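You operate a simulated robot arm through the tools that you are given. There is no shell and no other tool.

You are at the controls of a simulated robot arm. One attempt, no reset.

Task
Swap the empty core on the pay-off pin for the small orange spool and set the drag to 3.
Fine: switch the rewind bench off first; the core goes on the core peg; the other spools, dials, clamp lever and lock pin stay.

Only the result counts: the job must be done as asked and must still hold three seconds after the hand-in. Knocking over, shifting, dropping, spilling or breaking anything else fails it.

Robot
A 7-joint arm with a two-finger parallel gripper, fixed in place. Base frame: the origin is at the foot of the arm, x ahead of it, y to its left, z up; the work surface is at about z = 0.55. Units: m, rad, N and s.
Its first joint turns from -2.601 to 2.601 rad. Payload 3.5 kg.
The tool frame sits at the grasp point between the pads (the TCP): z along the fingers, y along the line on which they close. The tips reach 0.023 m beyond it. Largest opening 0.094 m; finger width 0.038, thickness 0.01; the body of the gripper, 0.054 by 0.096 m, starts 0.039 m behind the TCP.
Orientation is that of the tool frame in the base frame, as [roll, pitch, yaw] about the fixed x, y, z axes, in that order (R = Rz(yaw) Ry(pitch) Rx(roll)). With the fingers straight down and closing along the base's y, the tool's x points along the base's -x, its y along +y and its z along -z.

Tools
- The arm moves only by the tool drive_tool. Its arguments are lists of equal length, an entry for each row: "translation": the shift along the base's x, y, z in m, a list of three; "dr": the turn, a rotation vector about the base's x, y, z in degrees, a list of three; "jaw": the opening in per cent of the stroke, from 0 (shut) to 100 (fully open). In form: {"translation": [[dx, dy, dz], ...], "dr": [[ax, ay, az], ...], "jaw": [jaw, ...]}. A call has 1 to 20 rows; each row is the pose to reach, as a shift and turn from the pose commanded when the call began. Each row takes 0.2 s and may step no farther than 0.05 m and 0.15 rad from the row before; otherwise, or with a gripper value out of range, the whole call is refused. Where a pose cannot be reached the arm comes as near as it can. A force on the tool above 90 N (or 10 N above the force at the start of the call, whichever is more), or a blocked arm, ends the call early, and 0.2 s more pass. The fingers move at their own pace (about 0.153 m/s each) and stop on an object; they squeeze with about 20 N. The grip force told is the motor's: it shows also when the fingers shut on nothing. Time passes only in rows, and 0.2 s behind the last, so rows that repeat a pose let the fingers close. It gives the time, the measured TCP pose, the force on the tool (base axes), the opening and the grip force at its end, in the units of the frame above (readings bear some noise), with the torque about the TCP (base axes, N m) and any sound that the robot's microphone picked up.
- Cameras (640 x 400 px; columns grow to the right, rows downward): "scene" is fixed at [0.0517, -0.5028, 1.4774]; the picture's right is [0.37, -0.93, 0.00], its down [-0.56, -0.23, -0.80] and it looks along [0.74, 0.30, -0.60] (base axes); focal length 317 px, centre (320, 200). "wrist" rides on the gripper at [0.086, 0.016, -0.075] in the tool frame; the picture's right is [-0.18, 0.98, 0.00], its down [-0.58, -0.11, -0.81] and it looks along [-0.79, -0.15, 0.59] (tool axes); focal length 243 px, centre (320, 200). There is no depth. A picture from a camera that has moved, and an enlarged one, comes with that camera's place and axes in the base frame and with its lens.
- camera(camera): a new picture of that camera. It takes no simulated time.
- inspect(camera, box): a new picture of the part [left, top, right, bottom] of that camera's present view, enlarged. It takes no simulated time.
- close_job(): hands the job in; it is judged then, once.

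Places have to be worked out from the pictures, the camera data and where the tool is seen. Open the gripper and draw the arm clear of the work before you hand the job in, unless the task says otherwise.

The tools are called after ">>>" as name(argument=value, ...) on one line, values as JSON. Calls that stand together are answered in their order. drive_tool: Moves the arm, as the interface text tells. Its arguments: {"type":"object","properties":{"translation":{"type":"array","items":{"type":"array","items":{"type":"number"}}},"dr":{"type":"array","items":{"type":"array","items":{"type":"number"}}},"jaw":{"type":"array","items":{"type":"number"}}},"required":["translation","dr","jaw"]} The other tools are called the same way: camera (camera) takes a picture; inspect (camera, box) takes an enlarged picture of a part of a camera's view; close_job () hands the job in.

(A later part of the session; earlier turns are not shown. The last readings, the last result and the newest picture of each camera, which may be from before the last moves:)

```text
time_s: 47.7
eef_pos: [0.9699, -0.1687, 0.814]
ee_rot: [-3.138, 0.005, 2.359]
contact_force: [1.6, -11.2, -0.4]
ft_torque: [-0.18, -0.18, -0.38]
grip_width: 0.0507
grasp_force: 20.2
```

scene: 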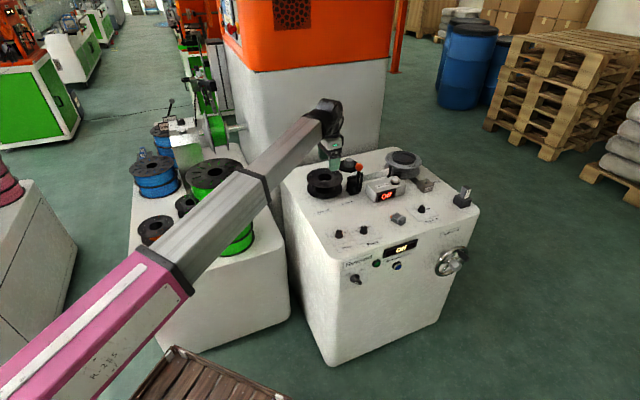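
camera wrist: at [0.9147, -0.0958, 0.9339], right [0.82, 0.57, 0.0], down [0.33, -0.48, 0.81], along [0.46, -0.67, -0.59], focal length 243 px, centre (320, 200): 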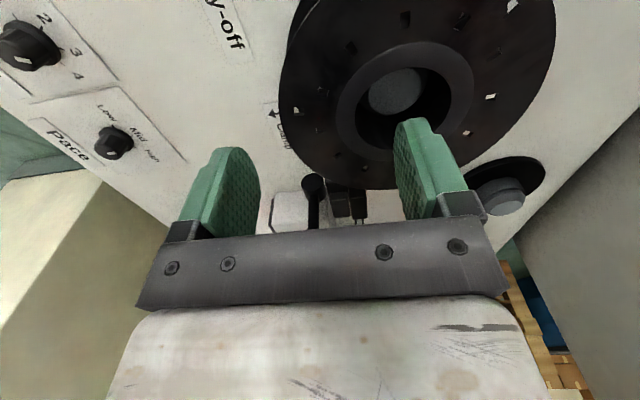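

Side load reduced. Lift 6 mm and check the grip.

>>> drive_tool(translation=[[0, -0.001, 0.002], [0, -0.001, 0.004], [0, -0.001, 0.006], [0, -0.001, 0.008]], dr=[[0, 0, 0], [0, 0, 0], [0, 0, 0], [0, 0, 0]], jaw=[30, 30, 30, 30])

>>> inspect(camera="scene", box=[300, 155, 350, 205])

>>> inspect(camera="wrist", box=[170, 0, 510, 220])

```text
time_s: 48.7
eef_pos: [0.9698, -0.1711, 0.8214]
ee_rot: [-3.139, 0.003, 2.357]
contact_force: [0.3, 2.3, -2.5]
ft_torque: [0.02, 0.09, 0.05]
grip_width: 0.0504
grasp_force: 19.5
```

```text
8.00 times, centred on (325, 180) of scene
camera zoom: at [0.0517, -0.5028, 1.4774], right [0.37, -0.93, 0.0], down [-0.56, -0.23, -0.8], along [0.74, 0.3, -0.6], focal length 2534 px, centre (280, 360)
```

zoom: 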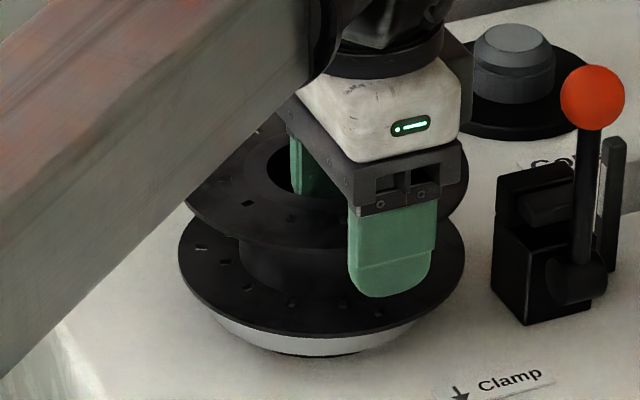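

```text
1.82 times, centred on (340, 110) of wrist
camera zoom: at [0.9191, -0.0999, 0.8945], right [0.82, 0.57, 0.0], down [0.33, -0.48, 0.81], along [0.46, -0.67, -0.59], focal length 441 px, centre (284, 364)
```

zoom: 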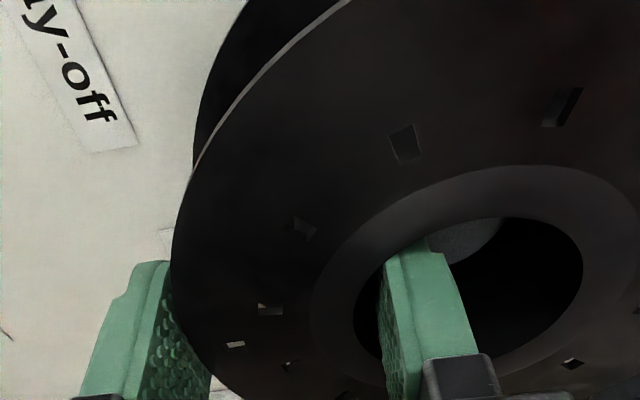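

The core is lifting cleanly off the pin (≈2.5 N). Continue raising to clear the lever ball.

>>> drive_tool(translation=[[0, 0, 0.012], [0, 0, 0.025], [0, 0, 0.04], [0, 0, 0.055], [0, 0, 0.07], [0, 0, 0.085], [0, 0, 0.1], [0, 0, 0.11]], dr=[[0, 0, 0], [0, 0, 0], [0, 0, 0], [0, 0, 0], [0, 0, 0], [0, 0, 0], [0, 0, 0], [0, 0, 0]], jaw=[30, 30, 30, 30, 30, 30, 30, 30])

>>> camera(camera="scene")

>>> camera(camera="wrist")

>>> inspect(camera="scene", box=[290, 80, 410, 200])

```text
time_s: 50.5
eef_pos: [0.9696, -0.1722, 0.9314]
ee_rot: [-3.139, 0.005, 2.358]
contact_force: [0.6, -0.5, -1.4]
ft_torque: [-0.04, 0.03, 0.0]
grip_width: 0.0503
grasp_force: 20.2
```

```text
taken
```

scene: 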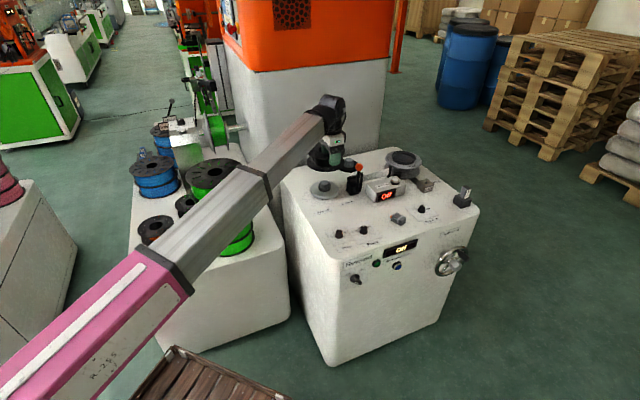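

```text
taken
camera wrist: at [0.9192, -0.1006, 1.005], right [0.82, 0.57, 0.0], down [0.33, -0.48, 0.81], along [0.46, -0.67, -0.59], focal length 243 px, centre (320, 200)
```

wrist: 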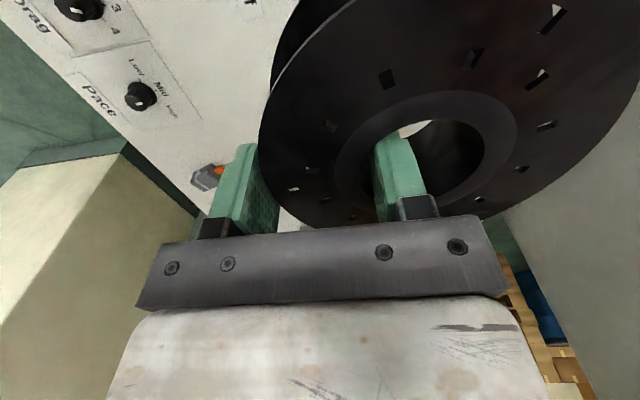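

```text
3.33 times, centred on (350, 140) of scene
camera zoom: at [0.0517, -0.5028, 1.4774], right [0.37, -0.93, 0.0], down [-0.56, -0.23, -0.8], along [0.74, 0.3, -0.6], focal length 1056 px, centre (220, 400)
```

zoom: 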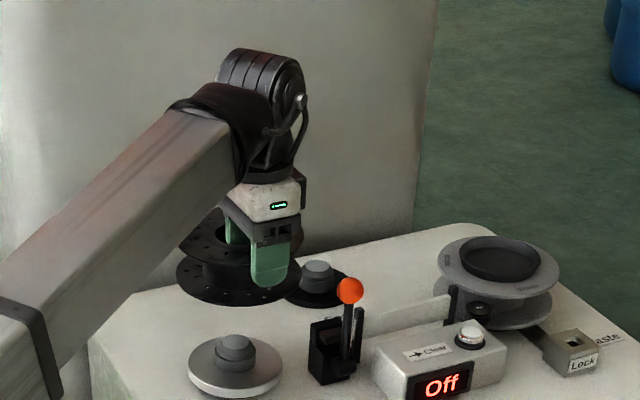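

The core is held level. I'll zoom to measure the bore's offset in the tool frame so I can place it accurately.

>>> inspect(camera="wrist", box=[320, 60, 560, 240])

>>> inspect(camera="scene", box=[300, 130, 360, 210])

```text
2.22 times, centred on (440, 150) of wrist
camera zoom: at [0.9192, -0.1006, 1.005], right [0.82, 0.57, 0.0], down [0.33, -0.48, 0.81], along [0.46, -0.67, -0.59], focal length 539 px, centre (53, 311)
```

zoom: 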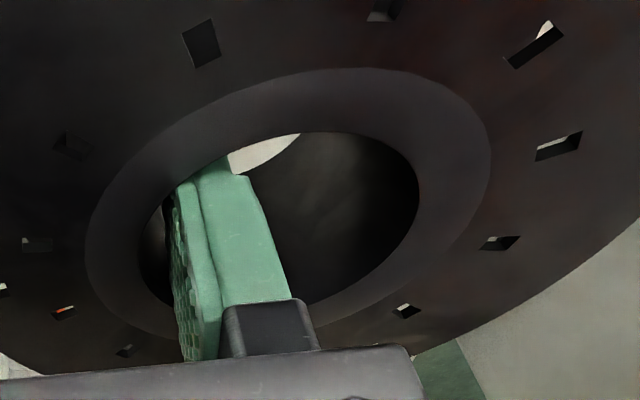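

```text
5.00 times, centred on (330, 170) of scene
camera zoom: at [0.0517, -0.5028, 1.4774], right [0.37, -0.93, 0.0], down [-0.56, -0.23, -0.8], along [0.74, 0.3, -0.6], focal length 1583 px, centre (270, 350)
```

zoom: 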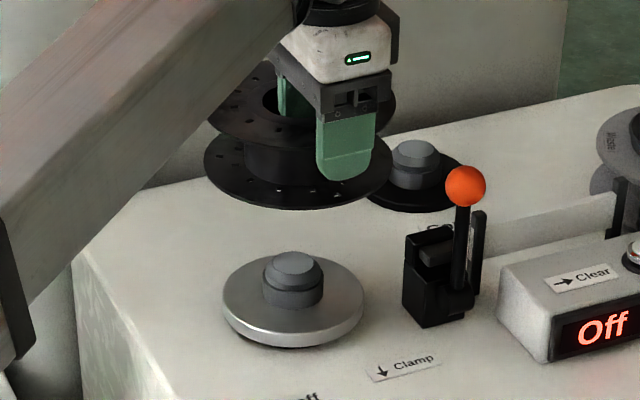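

The pin-to-peg vector averages to (0.2145, −0.0285). I'll carry the core outward at this height toward the peg and check the reach and alignment.

>>> drive_tool(translation=[[0.02, -0.001, 0], [0.045, -0.004, 0], [0.075, -0.008, 0], [0.105, -0.012, 0], [0.135, -0.016, 0], [0.165, -0.02, 0], [0.19, -0.024, 0], [0.205, -0.0265, 0], [0.2145, -0.0275, 0]], dr=[[0, 0, 0], [0, 0, 0], [0, 0, 0], [0, 0, 0], [0, 0, 0], [0, 0, 0], [0, 0, 0], [0, 0, 0], [0, 0, 0]], jaw=[30, 30, 30, 30, 30, 30, 30, 30, 30])

>>> camera(camera="scene")

>>> camera(camera="wrist")

>>> inspect(camera="scene", box=[300, 90, 400, 190])

```text
time_s: 52.5
eef_pos: [1.1847, -0.2, 0.9308]
ee_rot: [-3.138, 0.005, 2.357]
contact_force: [-0.5, 0.3, -0.2]
ft_torque: [-0.04, 0.04, -0.02]
grip_width: 0.0505
grasp_force: 20.0
```

```text
taken
```

scene: 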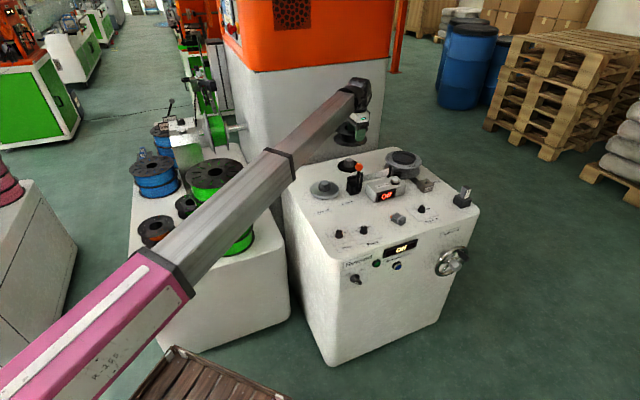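

```text
taken
camera wrist: at [1.1339, -0.1276, 1.0042], right [0.82, 0.57, 0.0], down [0.33, -0.48, 0.81], along [0.46, -0.67, -0.59], focal length 243 px, centre (320, 200)
```

wrist: 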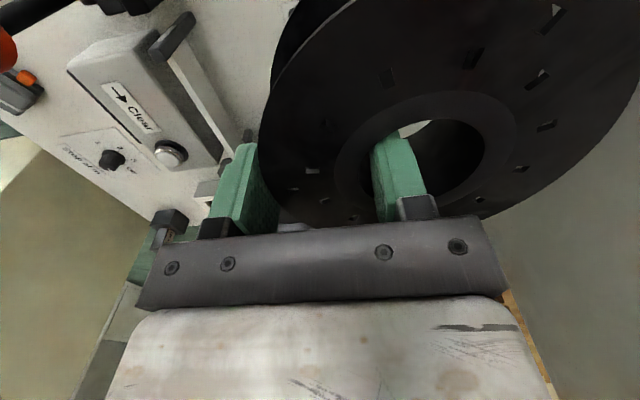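

```text
4.00 times, centred on (350, 140) of scene
camera zoom: at [0.0517, -0.5028, 1.4774], right [0.37, -0.93, 0.0], down [-0.56, -0.23, -0.8], along [0.74, 0.3, -0.6], focal length 1267 px, centre (200, 440)
```

zoom: 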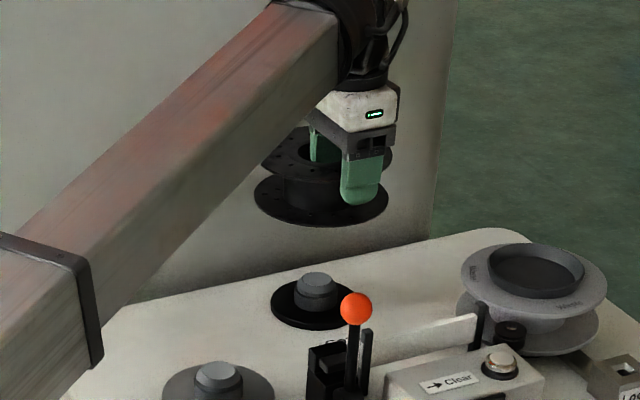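

Reach is fine and the scene view shows the core right above the peg. Lower to just above the peg top and check forces.

>>> drive_tool(translation=[[0, 0, -0.02], [0, 0, -0.04], [0, 0, -0.06], [0, 0, -0.075]], dr=[[0, 0, 0], [0, 0, 0], [0, 0, 0], [0, 0, 0]], jaw=[30, 30, 30, 30])

>>> inspect(camera="scene", box=[310, 110, 390, 190])

>>> inspect(camera="wrist", box=[200, 0, 640, 230])

```text
time_s: 53.5
eef_pos: [1.1836, -0.2003, 0.8561]
ee_rot: [-3.136, 0.005, 2.358]
contact_force: [0.4, -0.4, -1.4]
ft_torque: [-0.02, 0.05, 0.02]
grip_width: 0.0501
grasp_force: 20.7
```

```text
5.00 times, centred on (350, 150) of scene
camera zoom: at [0.0517, -0.5028, 1.4774], right [0.37, -0.93, 0.0], down [-0.56, -0.23, -0.8], along [0.74, 0.3, -0.6], focal length 1583 px, centre (170, 450)
```

zoom: 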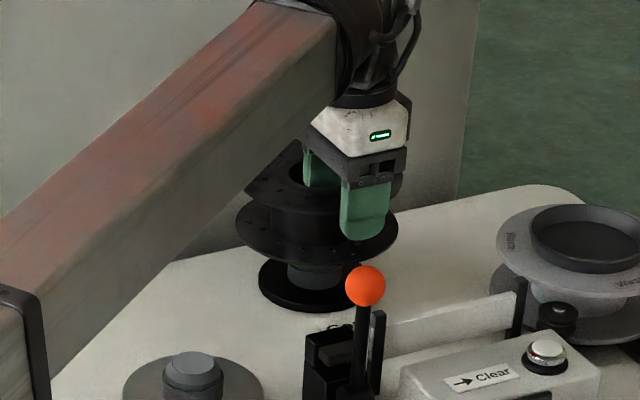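

```text
1.45 times, centred on (420, 115) of wrist
camera zoom: at [1.1333, -0.1282, 0.9293], right [0.82, 0.57, 0.0], down [0.33, -0.48, 0.81], along [0.46, -0.67, -0.59], focal length 353 px, centre (174, 324)
```

zoom: 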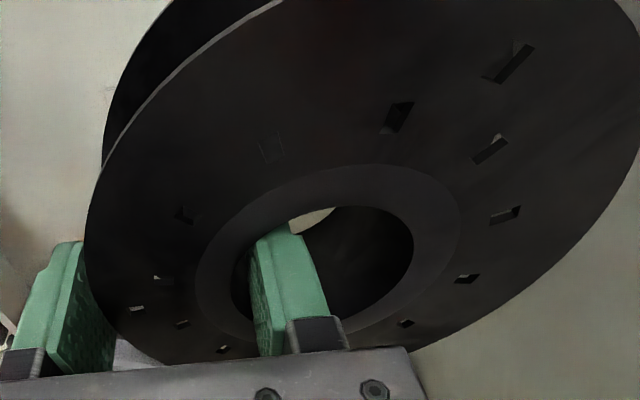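

Peg and core look concentric in the scene view. Lower in small increments, monitoring force.

>>> drive_tool(translation=[[0, 0, -0.004], [0, 0, -0.008], [0, 0, -0.012]], dr=[[0, 0, 0], [0, 0, 0], [0, 0, 0]], jaw=[30, 30, 30])

>>> drive_tool(translation=[[0, 0, -0.003], [0, 0, -0.006]], dr=[[0, 0, 0], [0, 0, 0]], jaw=[30, 30])

```text
time_s: 54.3
eef_pos: [1.1834, -0.2004, 0.8442]
ee_rot: [-3.139, 0.007, 2.357]
contact_force: [0.3, 0.4, -1.6]
ft_torque: [-0.05, 0.04, 0.0]
grip_width: 0.0506
grasp_force: 19.6
```

```text
time_s: 54.9
eef_pos: [1.1829, -0.199, 0.8382]
ee_rot: [-3.138, 0.005, 2.357]
contact_force: [0.4, -0.6, -1.0]
ft_torque: [-0.07, 0.05, -0.02]
grip_width: 0.0502
grasp_force: 20.1
```

No contact so far; continue down.

>>> drive_tool(translation=[[0, 0, -0.003], [0, 0, -0.006]], dr=[[0, 0, 0], [0, 0, 0]], jaw=[30, 30])

>>> drive_tool(translation=[[0, 0, -0.003], [0, 0, -0.006]], dr=[[0, 0, 0], [0, 0, 0]], jaw=[30, 30])

>>> inspect(camera="scene", box=[310, 110, 390, 190])

```text
time_s: 55.5
eef_pos: [1.184, -0.2003, 0.8336]
ee_rot: [-3.14, 0.006, 2.359]
contact_force: [0.2, -0.4, -1.0]
ft_torque: [-0.05, 0.04, 0.02]
grip_width: 0.0503
grasp_force: 19.8
```

```text
time_s: 56.1
eef_pos: [1.1839, -0.2007, 0.8267]
ee_rot: [-3.138, 0.005, 2.358]
contact_force: [-0.9, -0.7, 3.2]
ft_torque: [0.14, -0.2, 0.0]
grip_width: 0.0506
grasp_force: 19.6
```

```text
5.00 times, centred on (350, 150) of scene
camera zoom: at [0.0517, -0.5028, 1.4774], right [0.37, -0.93, 0.0], down [-0.56, -0.23, -0.8], along [0.74, 0.3, -0.6], focal length 1583 px, centre (170, 450)
```

zoom: 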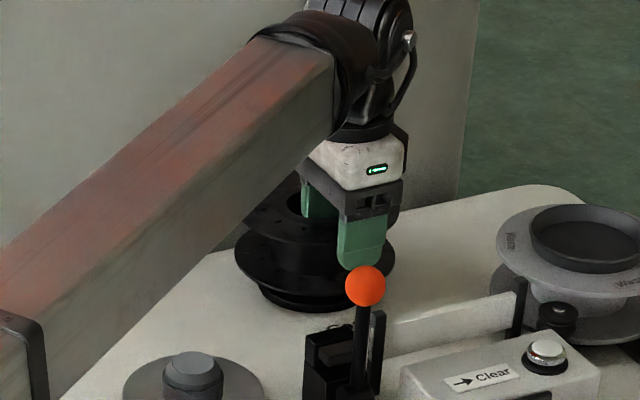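

First contact (≈4 N) — the torque indicates the bore's far edge is riding on the peg chamfer, so the core must shift a few mm away (+h). Shift 3 mm and continue.

>>> drive_tool(translation=[[0.0015, 0.001, 0.001], [0.0025, 0.0018, 0.0], [0.0025, 0.0018, -0.002]], dr=[[0, 0, 0], [0, 0, 0], [0, 0, 0]], jaw=[30, 30, 30])

>>> drive_tool(translation=[[0, 0, -0.002], [0, 0, -0.004]], dr=[[0, 0, 0], [0, 0, 0]], jaw=[30, 30])

```text
time_s: 56.9
eef_pos: [1.1869, -0.1988, 0.8256]
ee_rot: [-3.14, 0.006, 2.356]
contact_force: [2.7, 0.2, 1.5]
ft_torque: [0.09, -0.25, -0.05]
grip_width: 0.0505
grasp_force: 20.3
```

```text
time_s: 57.5
eef_pos: [1.1868, -0.1975, 0.8213]
ee_rot: [-3.139, 0.004, 2.356]
contact_force: [6.4, -0.5, 5.4]
ft_torque: [0.15, -0.64, -0.28]
grip_width: 0.0507
grasp_force: 20.1
```

The chamfer is pushing the tool toward +x; follow it by 2 mm and continue down.

>>> drive_tool(translation=[[0.001, 0, 0], [0.002, 0, -0.001], [0.002, 0, -0.003]], dr=[[0, 0, 0], [0, 0, 0], [0, 0, 0]], jaw=[30, 30, 30])

>>> drive_tool(translation=[[0, 0, -0.002], [0, 0, -0.004]], dr=[[0, 0, 0], [0, 0, 0]], jaw=[30, 30])

>>> inspect(camera="scene", box=[310, 110, 390, 190])

```text
time_s: 58.3
eef_pos: [1.1892, -0.1994, 0.8174]
ee_rot: [-3.139, 0.004, 2.358]
contact_force: [5.9, 0.6, 5.7]
ft_torque: [0.22, -0.74, -0.2]
grip_width: 0.0505
grasp_force: 20.3
```

```text
time_s: 58.9
eef_pos: [1.189, -0.198, 0.8136]
ee_rot: [-3.139, 0.006, 2.354]
contact_force: [7.8, -1.3, 6.7]
ft_torque: [0.21, -0.82, -0.34]
grip_width: 0.0512
grasp_force: 19.9
```

```text
5.00 times, centred on (350, 150) of scene
camera zoom: at [0.0517, -0.5028, 1.4774], right [0.37, -0.93, 0.0], down [-0.56, -0.23, -0.8], along [0.74, 0.3, -0.6], focal length 1583 px, centre (170, 450)
```

zoom: 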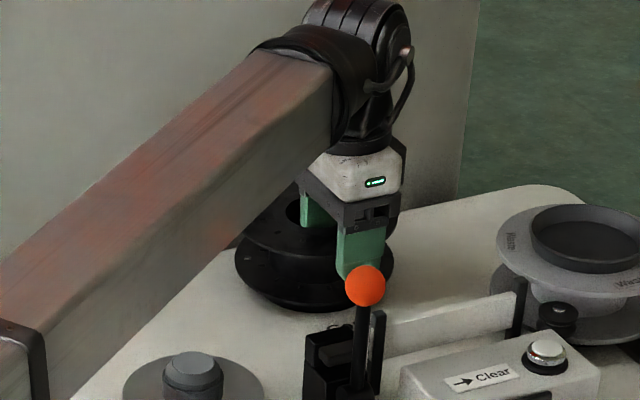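

Seating progresses; keep following and lowering.

>>> drive_tool(translation=[[0.001, 0, 0], [0.001, 0, -0.002], [0.001, 0, -0.004]], dr=[[0, 0, 0], [0, 0, 0], [0, 0, 0]], jaw=[30, 30, 30])

>>> drive_tool(translation=[[0, 0, -0.002], [0, 0, -0.004]], dr=[[0, 0, 0], [0, 0, 0]], jaw=[30, 30])

>>> inspect(camera="scene", box=[310, 110, 390, 190])

```text
time_s: 59.7
eef_pos: [1.19, -0.1981, 0.8099]
ee_rot: [-3.138, 0.006, 2.356]
contact_force: [7.8, -0.6, 7.5]
ft_torque: [0.31, -0.88, -0.29]
grip_width: 0.0513
grasp_force: 20.9
```

```text
time_s: 60.3
eef_pos: [1.1901, -0.198, 0.8066]
ee_rot: [-3.137, 0.004, 2.356]
contact_force: [7.7, -1.7, 8.5]
ft_torque: [0.22, -0.85, -0.33]
grip_width: 0.0521
grasp_force: 20.0
```

```text
5.00 times, centred on (350, 150) of scene
camera zoom: at [0.0517, -0.5028, 1.4774], right [0.37, -0.93, 0.0], down [-0.56, -0.23, -0.8], along [0.74, 0.3, -0.6], focal length 1583 px, centre (170, 450)
```

zoom: 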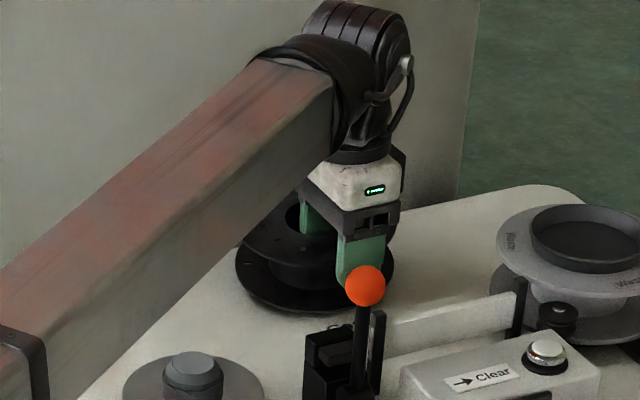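

>>> drive_tool(translation=[[0, 0, -0.002], [0, 0, -0.004]], dr=[[0, 0, 0], [0, 0, 0]], jaw=[30, 30])

>>> inspect(camera="wrist", box=[200, 0, 640, 230])

>>> inspect(camera="scene", box=[330, 140, 370, 180])

```text
time_s: 60.9
eef_pos: [1.1884, -0.1987, 0.8012]
ee_rot: [-3.138, 0.006, 2.356]
contact_force: [5.2, -2.2, 9.8]
ft_torque: [0.27, -0.81, -0.35]
grip_width: 0.0533
grasp_force: 19.9
```

```text
1.45 times, centred on (420, 115) of wrist
camera zoom: at [1.1386, -0.1264, 0.8749], right [0.82, 0.57, 0.0], down [0.33, -0.48, 0.81], along [0.46, -0.67, -0.59], focal length 353 px, centre (174, 324)
```

zoom: 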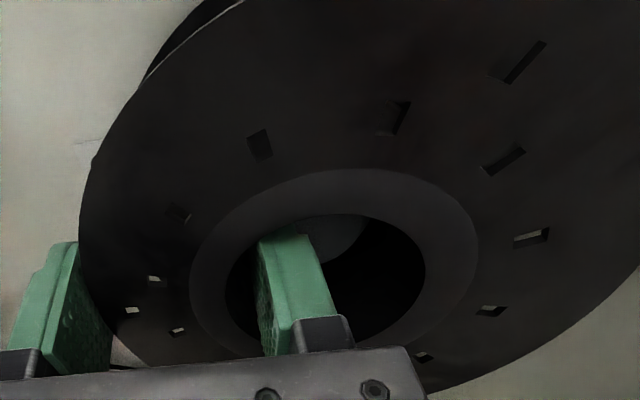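

```text
10.00 times, centred on (350, 160) of scene
camera zoom: at [0.0517, -0.5028, 1.4774], right [0.37, -0.93, 0.0], down [-0.56, -0.23, -0.8], along [0.74, 0.3, -0.6], focal length 3167 px, centre (20, 600)
```

zoom: 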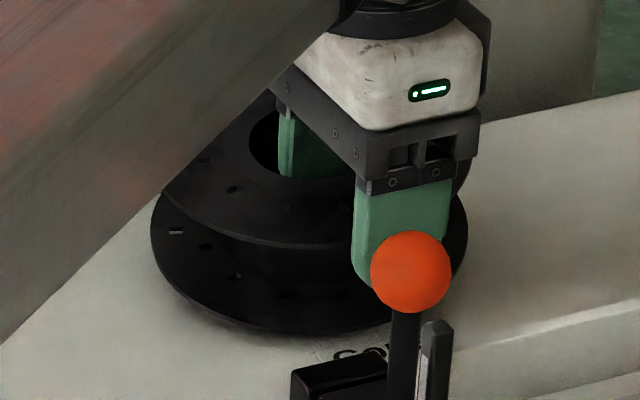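

The core is well down over the peg. Release with a small opening (fingers just clear the wall) and rise straight up.

>>> drive_tool(translation=[[0, 0, 0], [0, 0, 0.001], [0, 0, 0.003], [0, 0, 0.01], [0, 0, 0.025], [0, 0, 0.05], [0, 0, 0.08]], dr=[[0, 0, 0], [0, 0, 0], [0, 0, 0], [0, 0, 0], [0, 0, 0], [0, 0, 0], [0, 0, 0]], jaw=[64, 66, 66, 66, 66, 66, 66])

>>> camera(camera="wrist")

>>> inspect(camera="scene", box=[310, 120, 390, 190])

```text
time_s: 62.5
eef_pos: [1.1908, -0.1982, 0.8817]
ee_rot: [-3.139, 0.006, 2.357]
contact_force: [0.2, 0.3, 0.5]
ft_torque: [0.0, -0.03, -0.04]
grip_width: 0.0621
grasp_force: 0.0
```

```text
taken
camera wrist: at [1.1399, -0.1258, 0.9546], right [0.82, 0.57, 0.0], down [0.33, -0.48, 0.81], along [0.46, -0.67, -0.59], focal length 243 px, centre (320, 200)
```

wrist: 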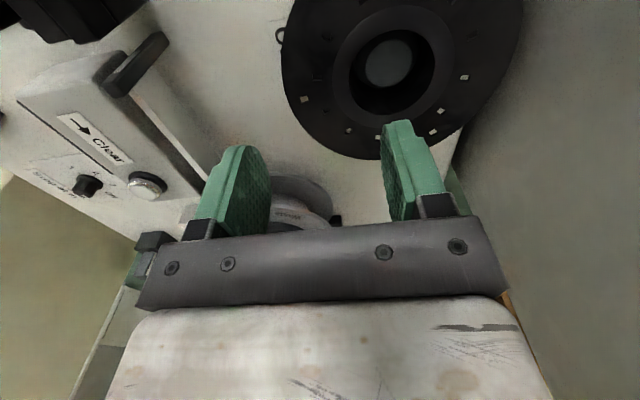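

```text
5.71 times, centred on (350, 155) of scene
camera zoom: at [0.0517, -0.5028, 1.4774], right [0.37, -0.93, 0.0], down [-0.56, -0.23, -0.8], along [0.74, 0.3, -0.6], focal length 1810 px, centre (149, 457)
```

zoom: 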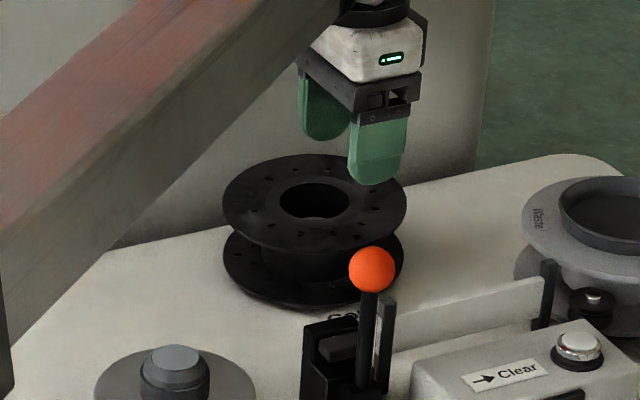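

The core is seated on the core peg. Now retract and travel over to the left table, keeping height above the green stack and radius ≥0.8, while yawing toward 164° for the orange spool.

>>> drive_tool(translation=[[0, 0, 0.035], [0, 0, 0.07], [-0.04, 0.013, 0.075], [-0.08, 0.026, 0.08], [-0.12, 0.039, 0.083], [-0.16, 0.052, 0.086], [-0.2, 0.065, 0.088], [-0.24, 0.078, 0.09], [-0.26, 0.12, 0.093], [-0.28, 0.162, 0.096], [-0.3, 0.205, 0.099], [-0.32, 0.248, 0.1]], dr=[[0, 0, 0], [0, 0, 0], [0, 0, 0], [0, 0, 3], [0, 0, 6], [0, 0, 9], [0, 0, 12], [0, 0, 15], [0, 0, 18], [0, 0, 21], [0, 0, 25], [0, 0, 29]], jaw=[66, 66, 66, 66, 66, 66, 66, 66, 66, 66, 70, 80])

>>> camera(camera="scene")

>>> inspect(camera="scene", box=[300, 130, 400, 210])

```text
time_s: 65.1
eef_pos: [0.8687, 0.0488, 0.9821]
ee_rot: [-3.137, 0.006, 2.864]
contact_force: [1.1, -0.1, -0.4]
ft_torque: [-0.03, -0.03, -0.01]
grip_width: 0.0751
grasp_force: 0.1
```

```text
taken
```

scene: 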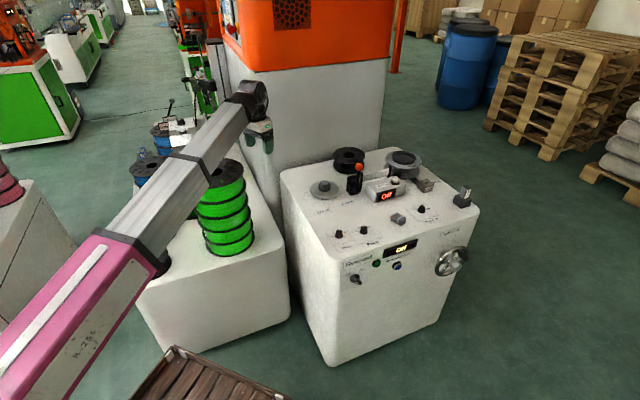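

```text
5.00 times, centred on (350, 170) of scene
camera zoom: at [0.0517, -0.5028, 1.4774], right [0.37, -0.93, 0.0], down [-0.56, -0.23, -0.8], along [0.74, 0.3, -0.6], focal length 1583 px, centre (170, 350)
```

zoom: 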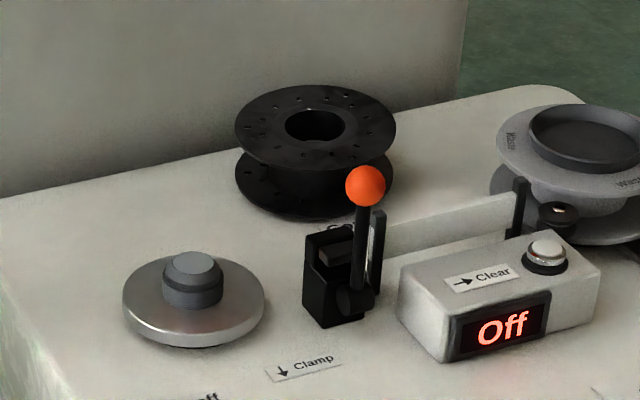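

Core sits flat on its peg. Continue over the green stack toward the orange spool.

>>> drive_tool(translation=[[-0.014, 0.04, 0], [-0.028, 0.08, 0], [-0.042, 0.12, 0], [-0.056, 0.16, 0], [-0.07, 0.2, 0], [-0.096, 0.235, -0.005], [-0.122, 0.27, -0.01], [-0.148, 0.305, -0.02], [-0.174, 0.34, -0.03], [-0.195, 0.365, -0.04]], dr=[[0, 0, 0], [0, 0, 0], [0, 0, 0], [0, 0, 0], [0, 0, 0], [0, 0, 0], [0, 0, 0], [0, 0, 0], [0, 0, 0], [0, 0, 0]], jaw=[80, 80, 80, 80, 80, 80, 80, 80, 80, 80])

>>> camera(camera="scene")

>>> camera(camera="wrist")

```text
time_s: 67.3
eef_pos: [0.6744, 0.4147, 0.9415]
ee_rot: [-3.139, 0.006, 2.862]
contact_force: [0.7, -0.2, 0.0]
ft_torque: [-0.04, -0.01, -0.01]
grip_width: 0.075
grasp_force: 0.1
```

```text
taken
```

scene: 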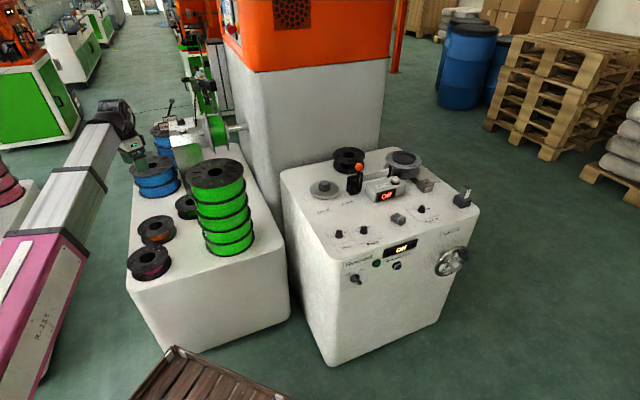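

```text
taken
camera wrist: at [0.5947, 0.4539, 1.0139], right [0.45, 0.89, 0.0], down [0.53, -0.26, 0.81], along [0.72, -0.36, -0.59], focal length 243 px, centre (320, 200)
```

wrist: 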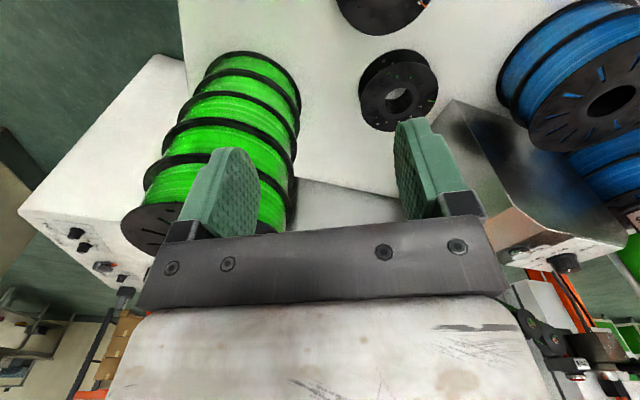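

The lower small spool at the top edge of the view should be the orange one, near (0.72, 0.475). Descend partway to see it well.

>>> drive_tool(translation=[[0.005, 0.005, -0.04], [0.01, 0.01, -0.08], [0.015, 0.015, -0.12], [0.02, 0.019, -0.16]], dr=[[0, 0, 0], [0, 0, 0], [0, 0, 0], [0, 0, 0]], jaw=[80, 80, 80, 80])

>>> camera(camera="wrist")

>>> camera(camera="scene")

```text
time_s: 68.3
eef_pos: [0.6949, 0.4324, 0.7822]
ee_rot: [-3.139, 0.005, 2.863]
contact_force: [0.2, -0.2, 0.2]
ft_torque: [0.0, 0.01, -0.03]
grip_width: 0.0751
grasp_force: 0.1
```

```text
taken
camera wrist: at [0.6154, 0.4726, 0.8545], right [0.45, 0.89, 0.0], down [0.53, -0.26, 0.81], along [0.72, -0.36, -0.59], focal length 243 px, centre (320, 200)
```

wrist: 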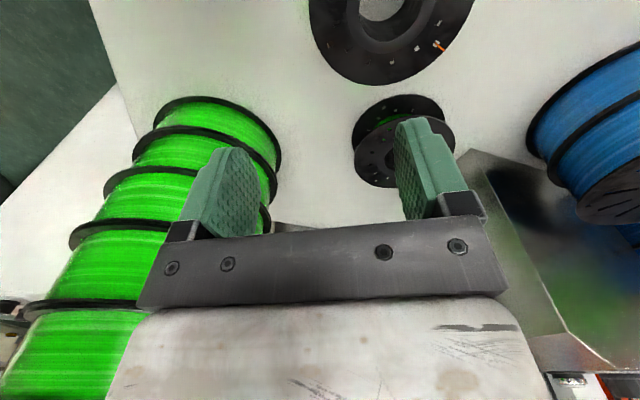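

```text
taken
```

scene: 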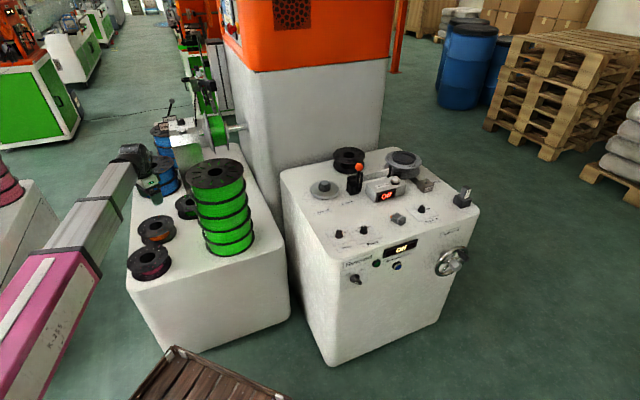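

Orange spool axis ≈(0.70, 0.487). Align and descend to about 9 cm above it for a precise look.

>>> drive_tool(translation=[[-0.004, 0.008, -0.04], [-0.007, 0.016, -0.08]], dr=[[0, 0, 0], [0, 0, 0]], jaw=[80, 80])

>>> inspect(camera="wrist", box=[250, 0, 510, 180])

>>> inspect(camera="scene", box=[110, 170, 220, 280])

```text
time_s: 68.9
eef_pos: [0.687, 0.4495, 0.7014]
ee_rot: [-3.138, 0.006, 2.863]
contact_force: [0.1, 0.7, -0.4]
ft_torque: [0.02, -0.04, 0.0]
grip_width: 0.0751
grasp_force: 0.0
```

```text
2.22 times, centred on (380, 90) of wrist
camera zoom: at [0.6071, 0.4895, 0.7752], right [0.45, 0.89, 0.0], down [0.53, -0.26, 0.81], along [0.72, -0.36, -0.59], focal length 539 px, centre (187, 444)
```

zoom: 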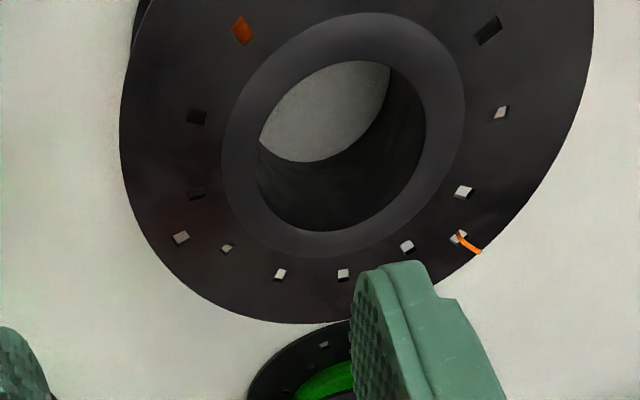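

```text
3.64 times, centred on (165, 225) of scene
camera zoom: at [0.0517, -0.5028, 1.4774], right [0.37, -0.93, 0.0], down [-0.56, -0.23, -0.8], along [0.74, 0.3, -0.6], focal length 1152 px, centre (884, 109)
```

zoom: 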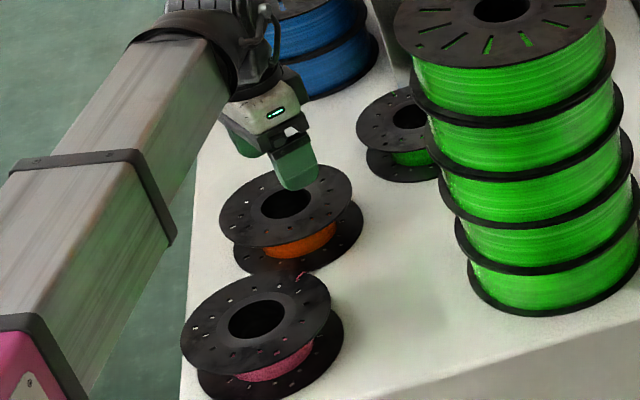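

Comparing apparent bore size with the earlier core views, the orange spool's top is ≈0.60. I'll shift 5 mm along the closing axis and descend to just above it.

>>> drive_tool(translation=[[0.001, 0.0045, -0.03], [0.0013, 0.0048, -0.06]], dr=[[0, 0, 0], [0, 0, 0]], jaw=[80, 80])

>>> inspect(camera="wrist", box=[170, 0, 510, 220])

>>> inspect(camera="scene", box=[120, 190, 200, 260])

```text
time_s: 69.5
eef_pos: [0.6884, 0.4559, 0.6418]
ee_rot: [-3.137, 0.006, 2.865]
contact_force: [-1.0, -0.4, 0.1]
ft_torque: [0.0, 0.0, -0.01]
grip_width: 0.0751
grasp_force: 0.0
```

```text
1.82 times, centred on (340, 110) of wrist
camera zoom: at [0.6095, 0.4942, 0.7153], right [0.45, 0.89, 0.0], down [0.53, -0.26, 0.81], along [0.72, -0.36, -0.59], focal length 441 px, centre (284, 364)
```

zoom: 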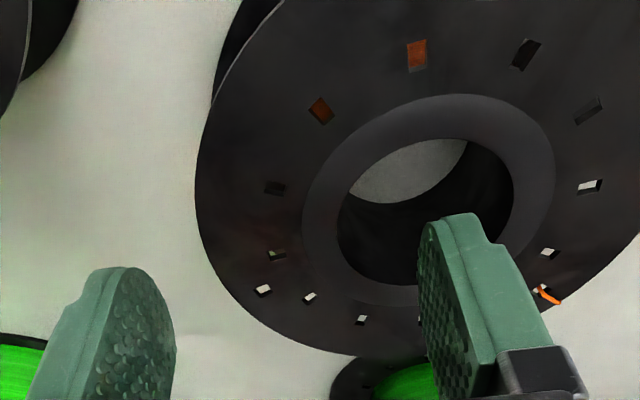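

```text
5.71 times, centred on (160, 225) of scene
camera zoom: at [0.0517, -0.5028, 1.4774], right [0.37, -0.93, 0.0], down [-0.56, -0.23, -0.8], along [0.74, 0.3, -0.6], focal length 1810 px, centre (1234, 57)
```

zoom: 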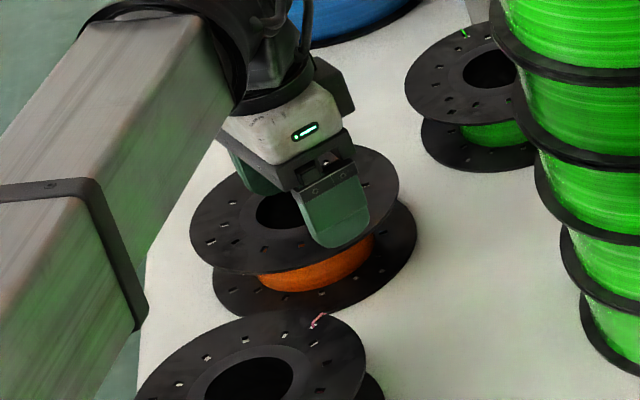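

This view matches the pre-insertion geometry at the pay-off almost exactly. Shift 1.5 mm and insert to the same depth (TCP z≈0.600).

>>> drive_tool(translation=[[0.0004, 0.0014, -0.012], [0.0004, 0.0014, -0.024], [0.0004, 0.0014, -0.033]], dr=[[0, 0, 0], [0, 0, 0], [0, 0, 0]], jaw=[80, 80, 80])

>>> drive_tool(translation=[[0, 0, -0.004], [0, 0, -0.0085], [0, 0, -0.0085]], dr=[[0, 0, 0], [0, 0, 0], [0, 0, 0]], jaw=[80, 80, 80])

>>> inspect(camera="wrist", box=[170, 0, 510, 220])

>>> inspect(camera="scene", box=[120, 190, 200, 260])

```text
time_s: 70.3
eef_pos: [0.6881, 0.4571, 0.6101]
ee_rot: [-3.138, 0.005, 2.864]
contact_force: [0.1, 0.6, -0.7]
ft_torque: [-0.01, -0.01, 0.02]
grip_width: 0.075
grasp_force: 0.0
```

```text
time_s: 71.1
eef_pos: [0.6898, 0.4549, 0.5996]
ee_rot: [-3.137, 0.004, 2.863]
contact_force: [-0.1, 0.7, 0.4]
ft_torque: [0.0, 0.01, 0.0]
grip_width: 0.0754
grasp_force: 0.0
```

```text
1.82 times, centred on (340, 110) of wrist
camera zoom: at [0.6098, 0.4948, 0.6731], right [0.45, 0.89, 0.0], down [0.53, -0.26, 0.81], along [0.72, -0.36, -0.59], focal length 441 px, centre (284, 364)
```

zoom: 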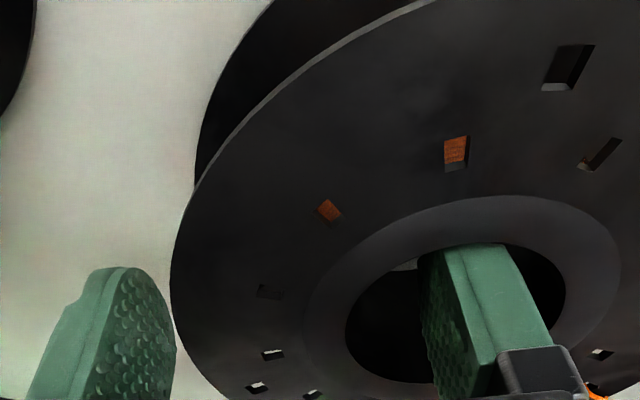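

```text
5.71 times, centred on (160, 225) of scene
camera zoom: at [0.0517, -0.5028, 1.4774], right [0.37, -0.93, 0.0], down [-0.56, -0.23, -0.8], along [0.74, 0.3, -0.6], focal length 1810 px, centre (1234, 57)
```

zoom: 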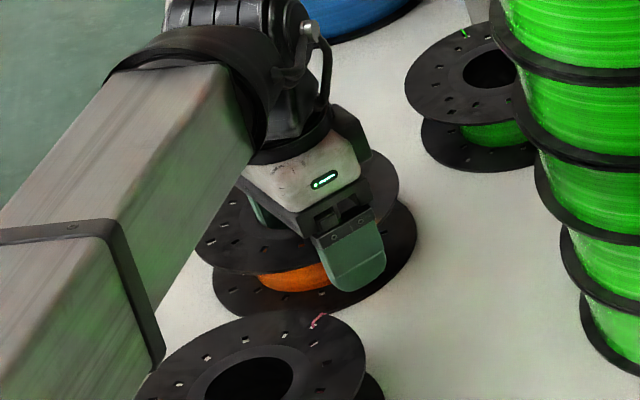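

Inserted with no contact. Close on the wall.

>>> drive_tool(translation=[[0, 0, 0.001], [0, 0, 0.001], [0, 0, 0.001], [0, 0, 0.001], [0, 0, 0.001]], dr=[[0, 0, 0], [0, 0, 0], [0, 0, 0], [0, 0, 0], [0, 0, 0]], jaw=[65, 50, 40, 30, 30])

>>> inspect(camera="wrist", box=[170, 0, 510, 220])

```text
time_s: 72.3
eef_pos: [0.6887, 0.4547, 0.6005]
ee_rot: [-3.138, 0.005, 2.863]
contact_force: [-0.5, -0.2, 0.8]
ft_torque: [0.21, 0.02, 0.03]
grip_width: 0.0499
grasp_force: 20.2
```

```text
1.82 times, centred on (340, 110) of wrist
camera zoom: at [0.6096, 0.4948, 0.6743], right [0.45, 0.89, 0.0], down [0.53, -0.26, 0.81], along [0.72, -0.36, -0.59], focal length 441 px, centre (284, 364)
```

zoom: 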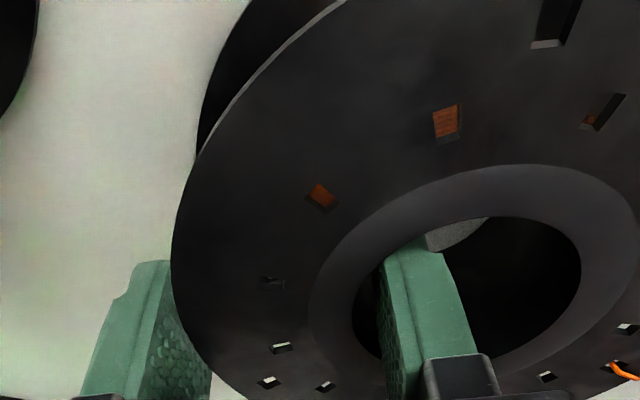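

Gripped at 49.9 mm with no side load. Lift slowly and check.

>>> drive_tool(translation=[[0, 0, 0.003], [0, 0, 0.006], [0, 0, 0.01], [0, 0, 0.015]], dr=[[0, 0, 0], [0, 0, 0], [0, 0, 0], [0, 0, 0]], jaw=[30, 30, 30, 30])

>>> inspect(camera="wrist", box=[170, 0, 510, 220])

>>> inspect(camera="scene", box=[120, 190, 200, 260])

```text
time_s: 73.3
eef_pos: [0.69, 0.4573, 0.6153]
ee_rot: [-3.138, 0.006, 2.863]
contact_force: [-1.2, -0.2, -0.5]
ft_torque: [-0.08, 0.02, -0.01]
grip_width: 0.0503
grasp_force: 19.8
```

```text
1.82 times, centred on (340, 110) of wrist
camera zoom: at [0.6098, 0.4948, 0.689], right [0.45, 0.89, 0.0], down [0.53, -0.26, 0.81], along [0.72, -0.36, -0.59], focal length 441 px, centre (284, 364)
```

zoom: 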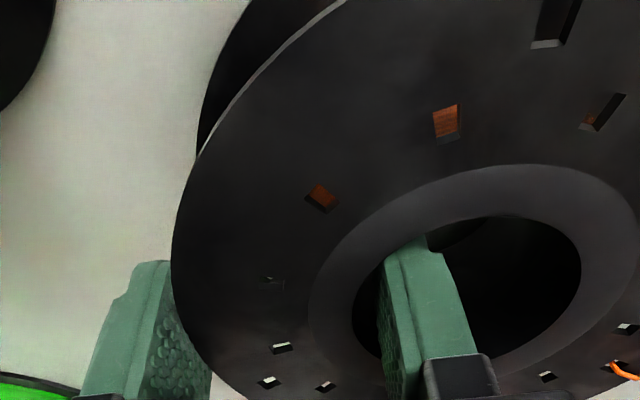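

```text
5.71 times, centred on (160, 225) of scene
camera zoom: at [0.0517, -0.5028, 1.4774], right [0.37, -0.93, 0.0], down [-0.56, -0.23, -0.8], along [0.74, 0.3, -0.6], focal length 1810 px, centre (1234, 57)
```

zoom: 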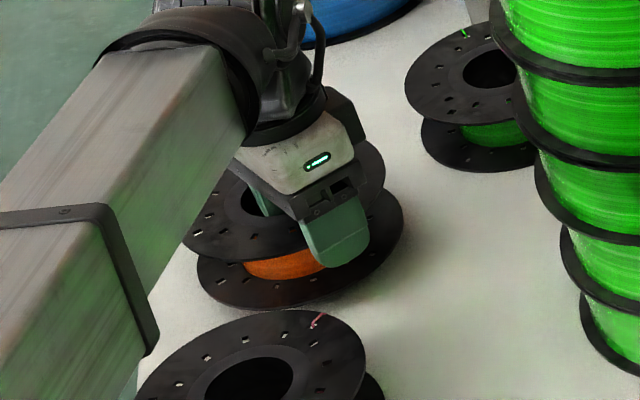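

The orange spool is held. Raise it, then carry over the green stack with clearance.

>>> drive_tool(translation=[[0, 0, 0.03], [0, 0, 0.065], [0, 0, 0.1], [0, 0, 0.14], [0, 0, 0.18], [0, 0, 0.22], [0.01, -0.01, 0.255], [0.02, -0.02, 0.29], [0.035, -0.03, 0.325], [0.05, -0.04, 0.36], [0.055, -0.05, 0.385]], dr=[[0, 0, 0], [0, 0, 0], [0, 0, 0], [0, 0, 0], [0, 0, 0], [0, 0, 0], [0, 0, 0], [0, 0, 0], [0, 0, 0], [0, 0, 0], [0, 0, 0]], jaw=[30, 30, 30, 30, 30, 30, 30, 30, 30, 30, 30])

>>> camera(camera="scene")

>>> camera(camera="wrist")

```text
time_s: 75.7
eef_pos: [0.7447, 0.4065, 1.0024]
ee_rot: [-3.138, 0.006, 2.865]
contact_force: [-0.4, -0.5, -1.6]
ft_torque: [-0.06, 0.04, 0.0]
grip_width: 0.0497
grasp_force: 20.1
```

```text
taken
```

scene: 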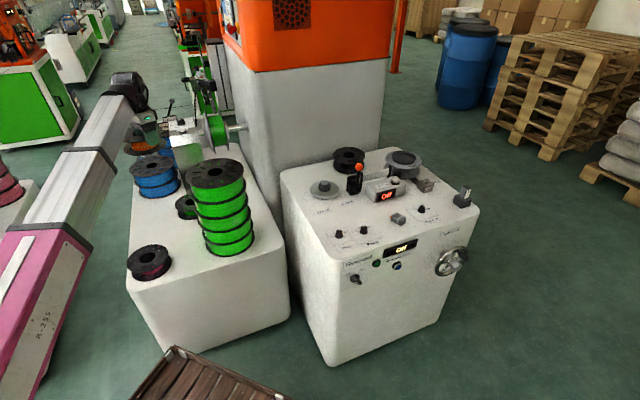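

```text
taken
camera wrist: at [0.665, 0.4451, 1.0755], right [0.45, 0.89, 0.0], down [0.53, -0.26, 0.81], along [0.72, -0.36, -0.59], focal length 243 px, centre (320, 200)
```

wrist: 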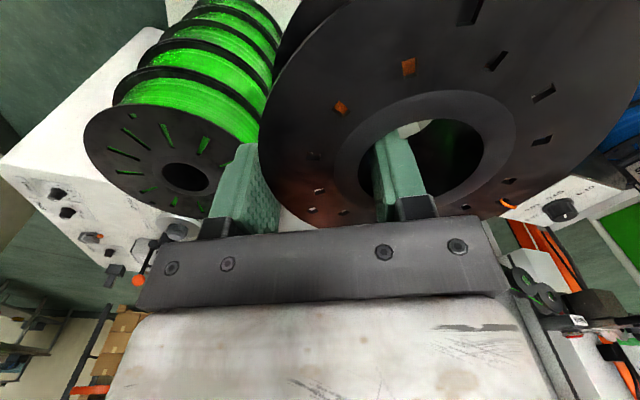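

Stable. Continue along the arc to above the pay-off pin, rotating the yaw back to 135°.

>>> drive_tool(translation=[[0.014, -0.04, 0], [0.028, -0.08, 0], [0.042, -0.12, 0], [0.055, -0.157, 0], [0.065, -0.197, 0], [0.075, -0.237, 0], [0.085, -0.277, 0], [0.095, -0.317, 0], [0.105, -0.357, 0], [0.125, -0.394, -0.005], [0.145, -0.431, -0.01], [0.165, -0.468, -0.02], [0.185, -0.505, -0.03], [0.205, -0.542, -0.04], [0.225, -0.578, -0.05]], dr=[[0, 0, 0], [0, 0, 0], [0, 0, 0], [0, 0, 0], [0, 0, -3], [0, 0, -6], [0, 0, -9], [0, 0, -12], [0, 0, -15], [0, 0, -18], [0, 0, -21], [0, 0, -24], [0, 0, -27], [0, 0, -29.1], [0, 0, -29.1]], jaw=[30, 30, 30, 30, 30, 30, 30, 30, 30, 30, 30, 30, 30, 30, 30])

>>> camera(camera="scene")

>>> camera(camera="wrist")

>>> inspect(camera="scene", box=[290, 120, 370, 210])

```text
time_s: 78.9
eef_pos: [0.9704, -0.1708, 0.9492]
ee_rot: [-3.137, 0.005, 2.357]
contact_force: [-0.6, -1.1, -1.9]
ft_torque: [-0.03, 0.07, -0.03]
grip_width: 0.0496
grasp_force: 20.0
```

```text
taken
```

scene: 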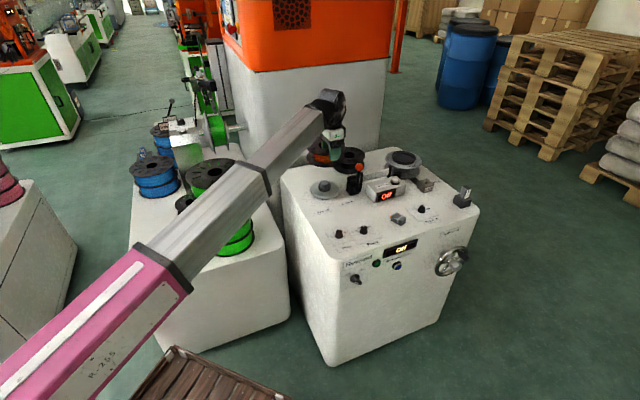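

```text
taken
camera wrist: at [0.9203, -0.099, 1.024], right [0.83, 0.56, 0.0], down [0.33, -0.48, 0.81], along [0.46, -0.67, -0.59], focal length 243 px, centre (320, 200)
```

wrist: 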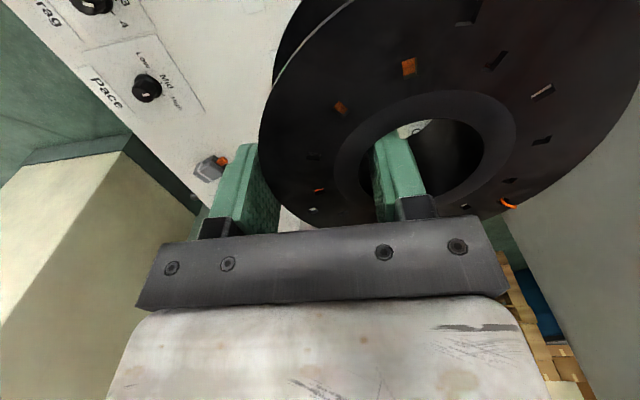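

```text
4.44 times, centred on (330, 165) of scene
camera zoom: at [0.0517, -0.5028, 1.4774], right [0.37, -0.93, 0.0], down [-0.56, -0.23, -0.8], along [0.74, 0.3, -0.6], focal length 1408 px, centre (276, 356)
```

zoom: 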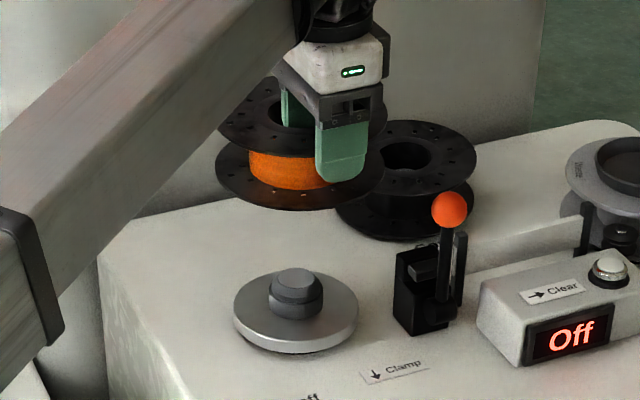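

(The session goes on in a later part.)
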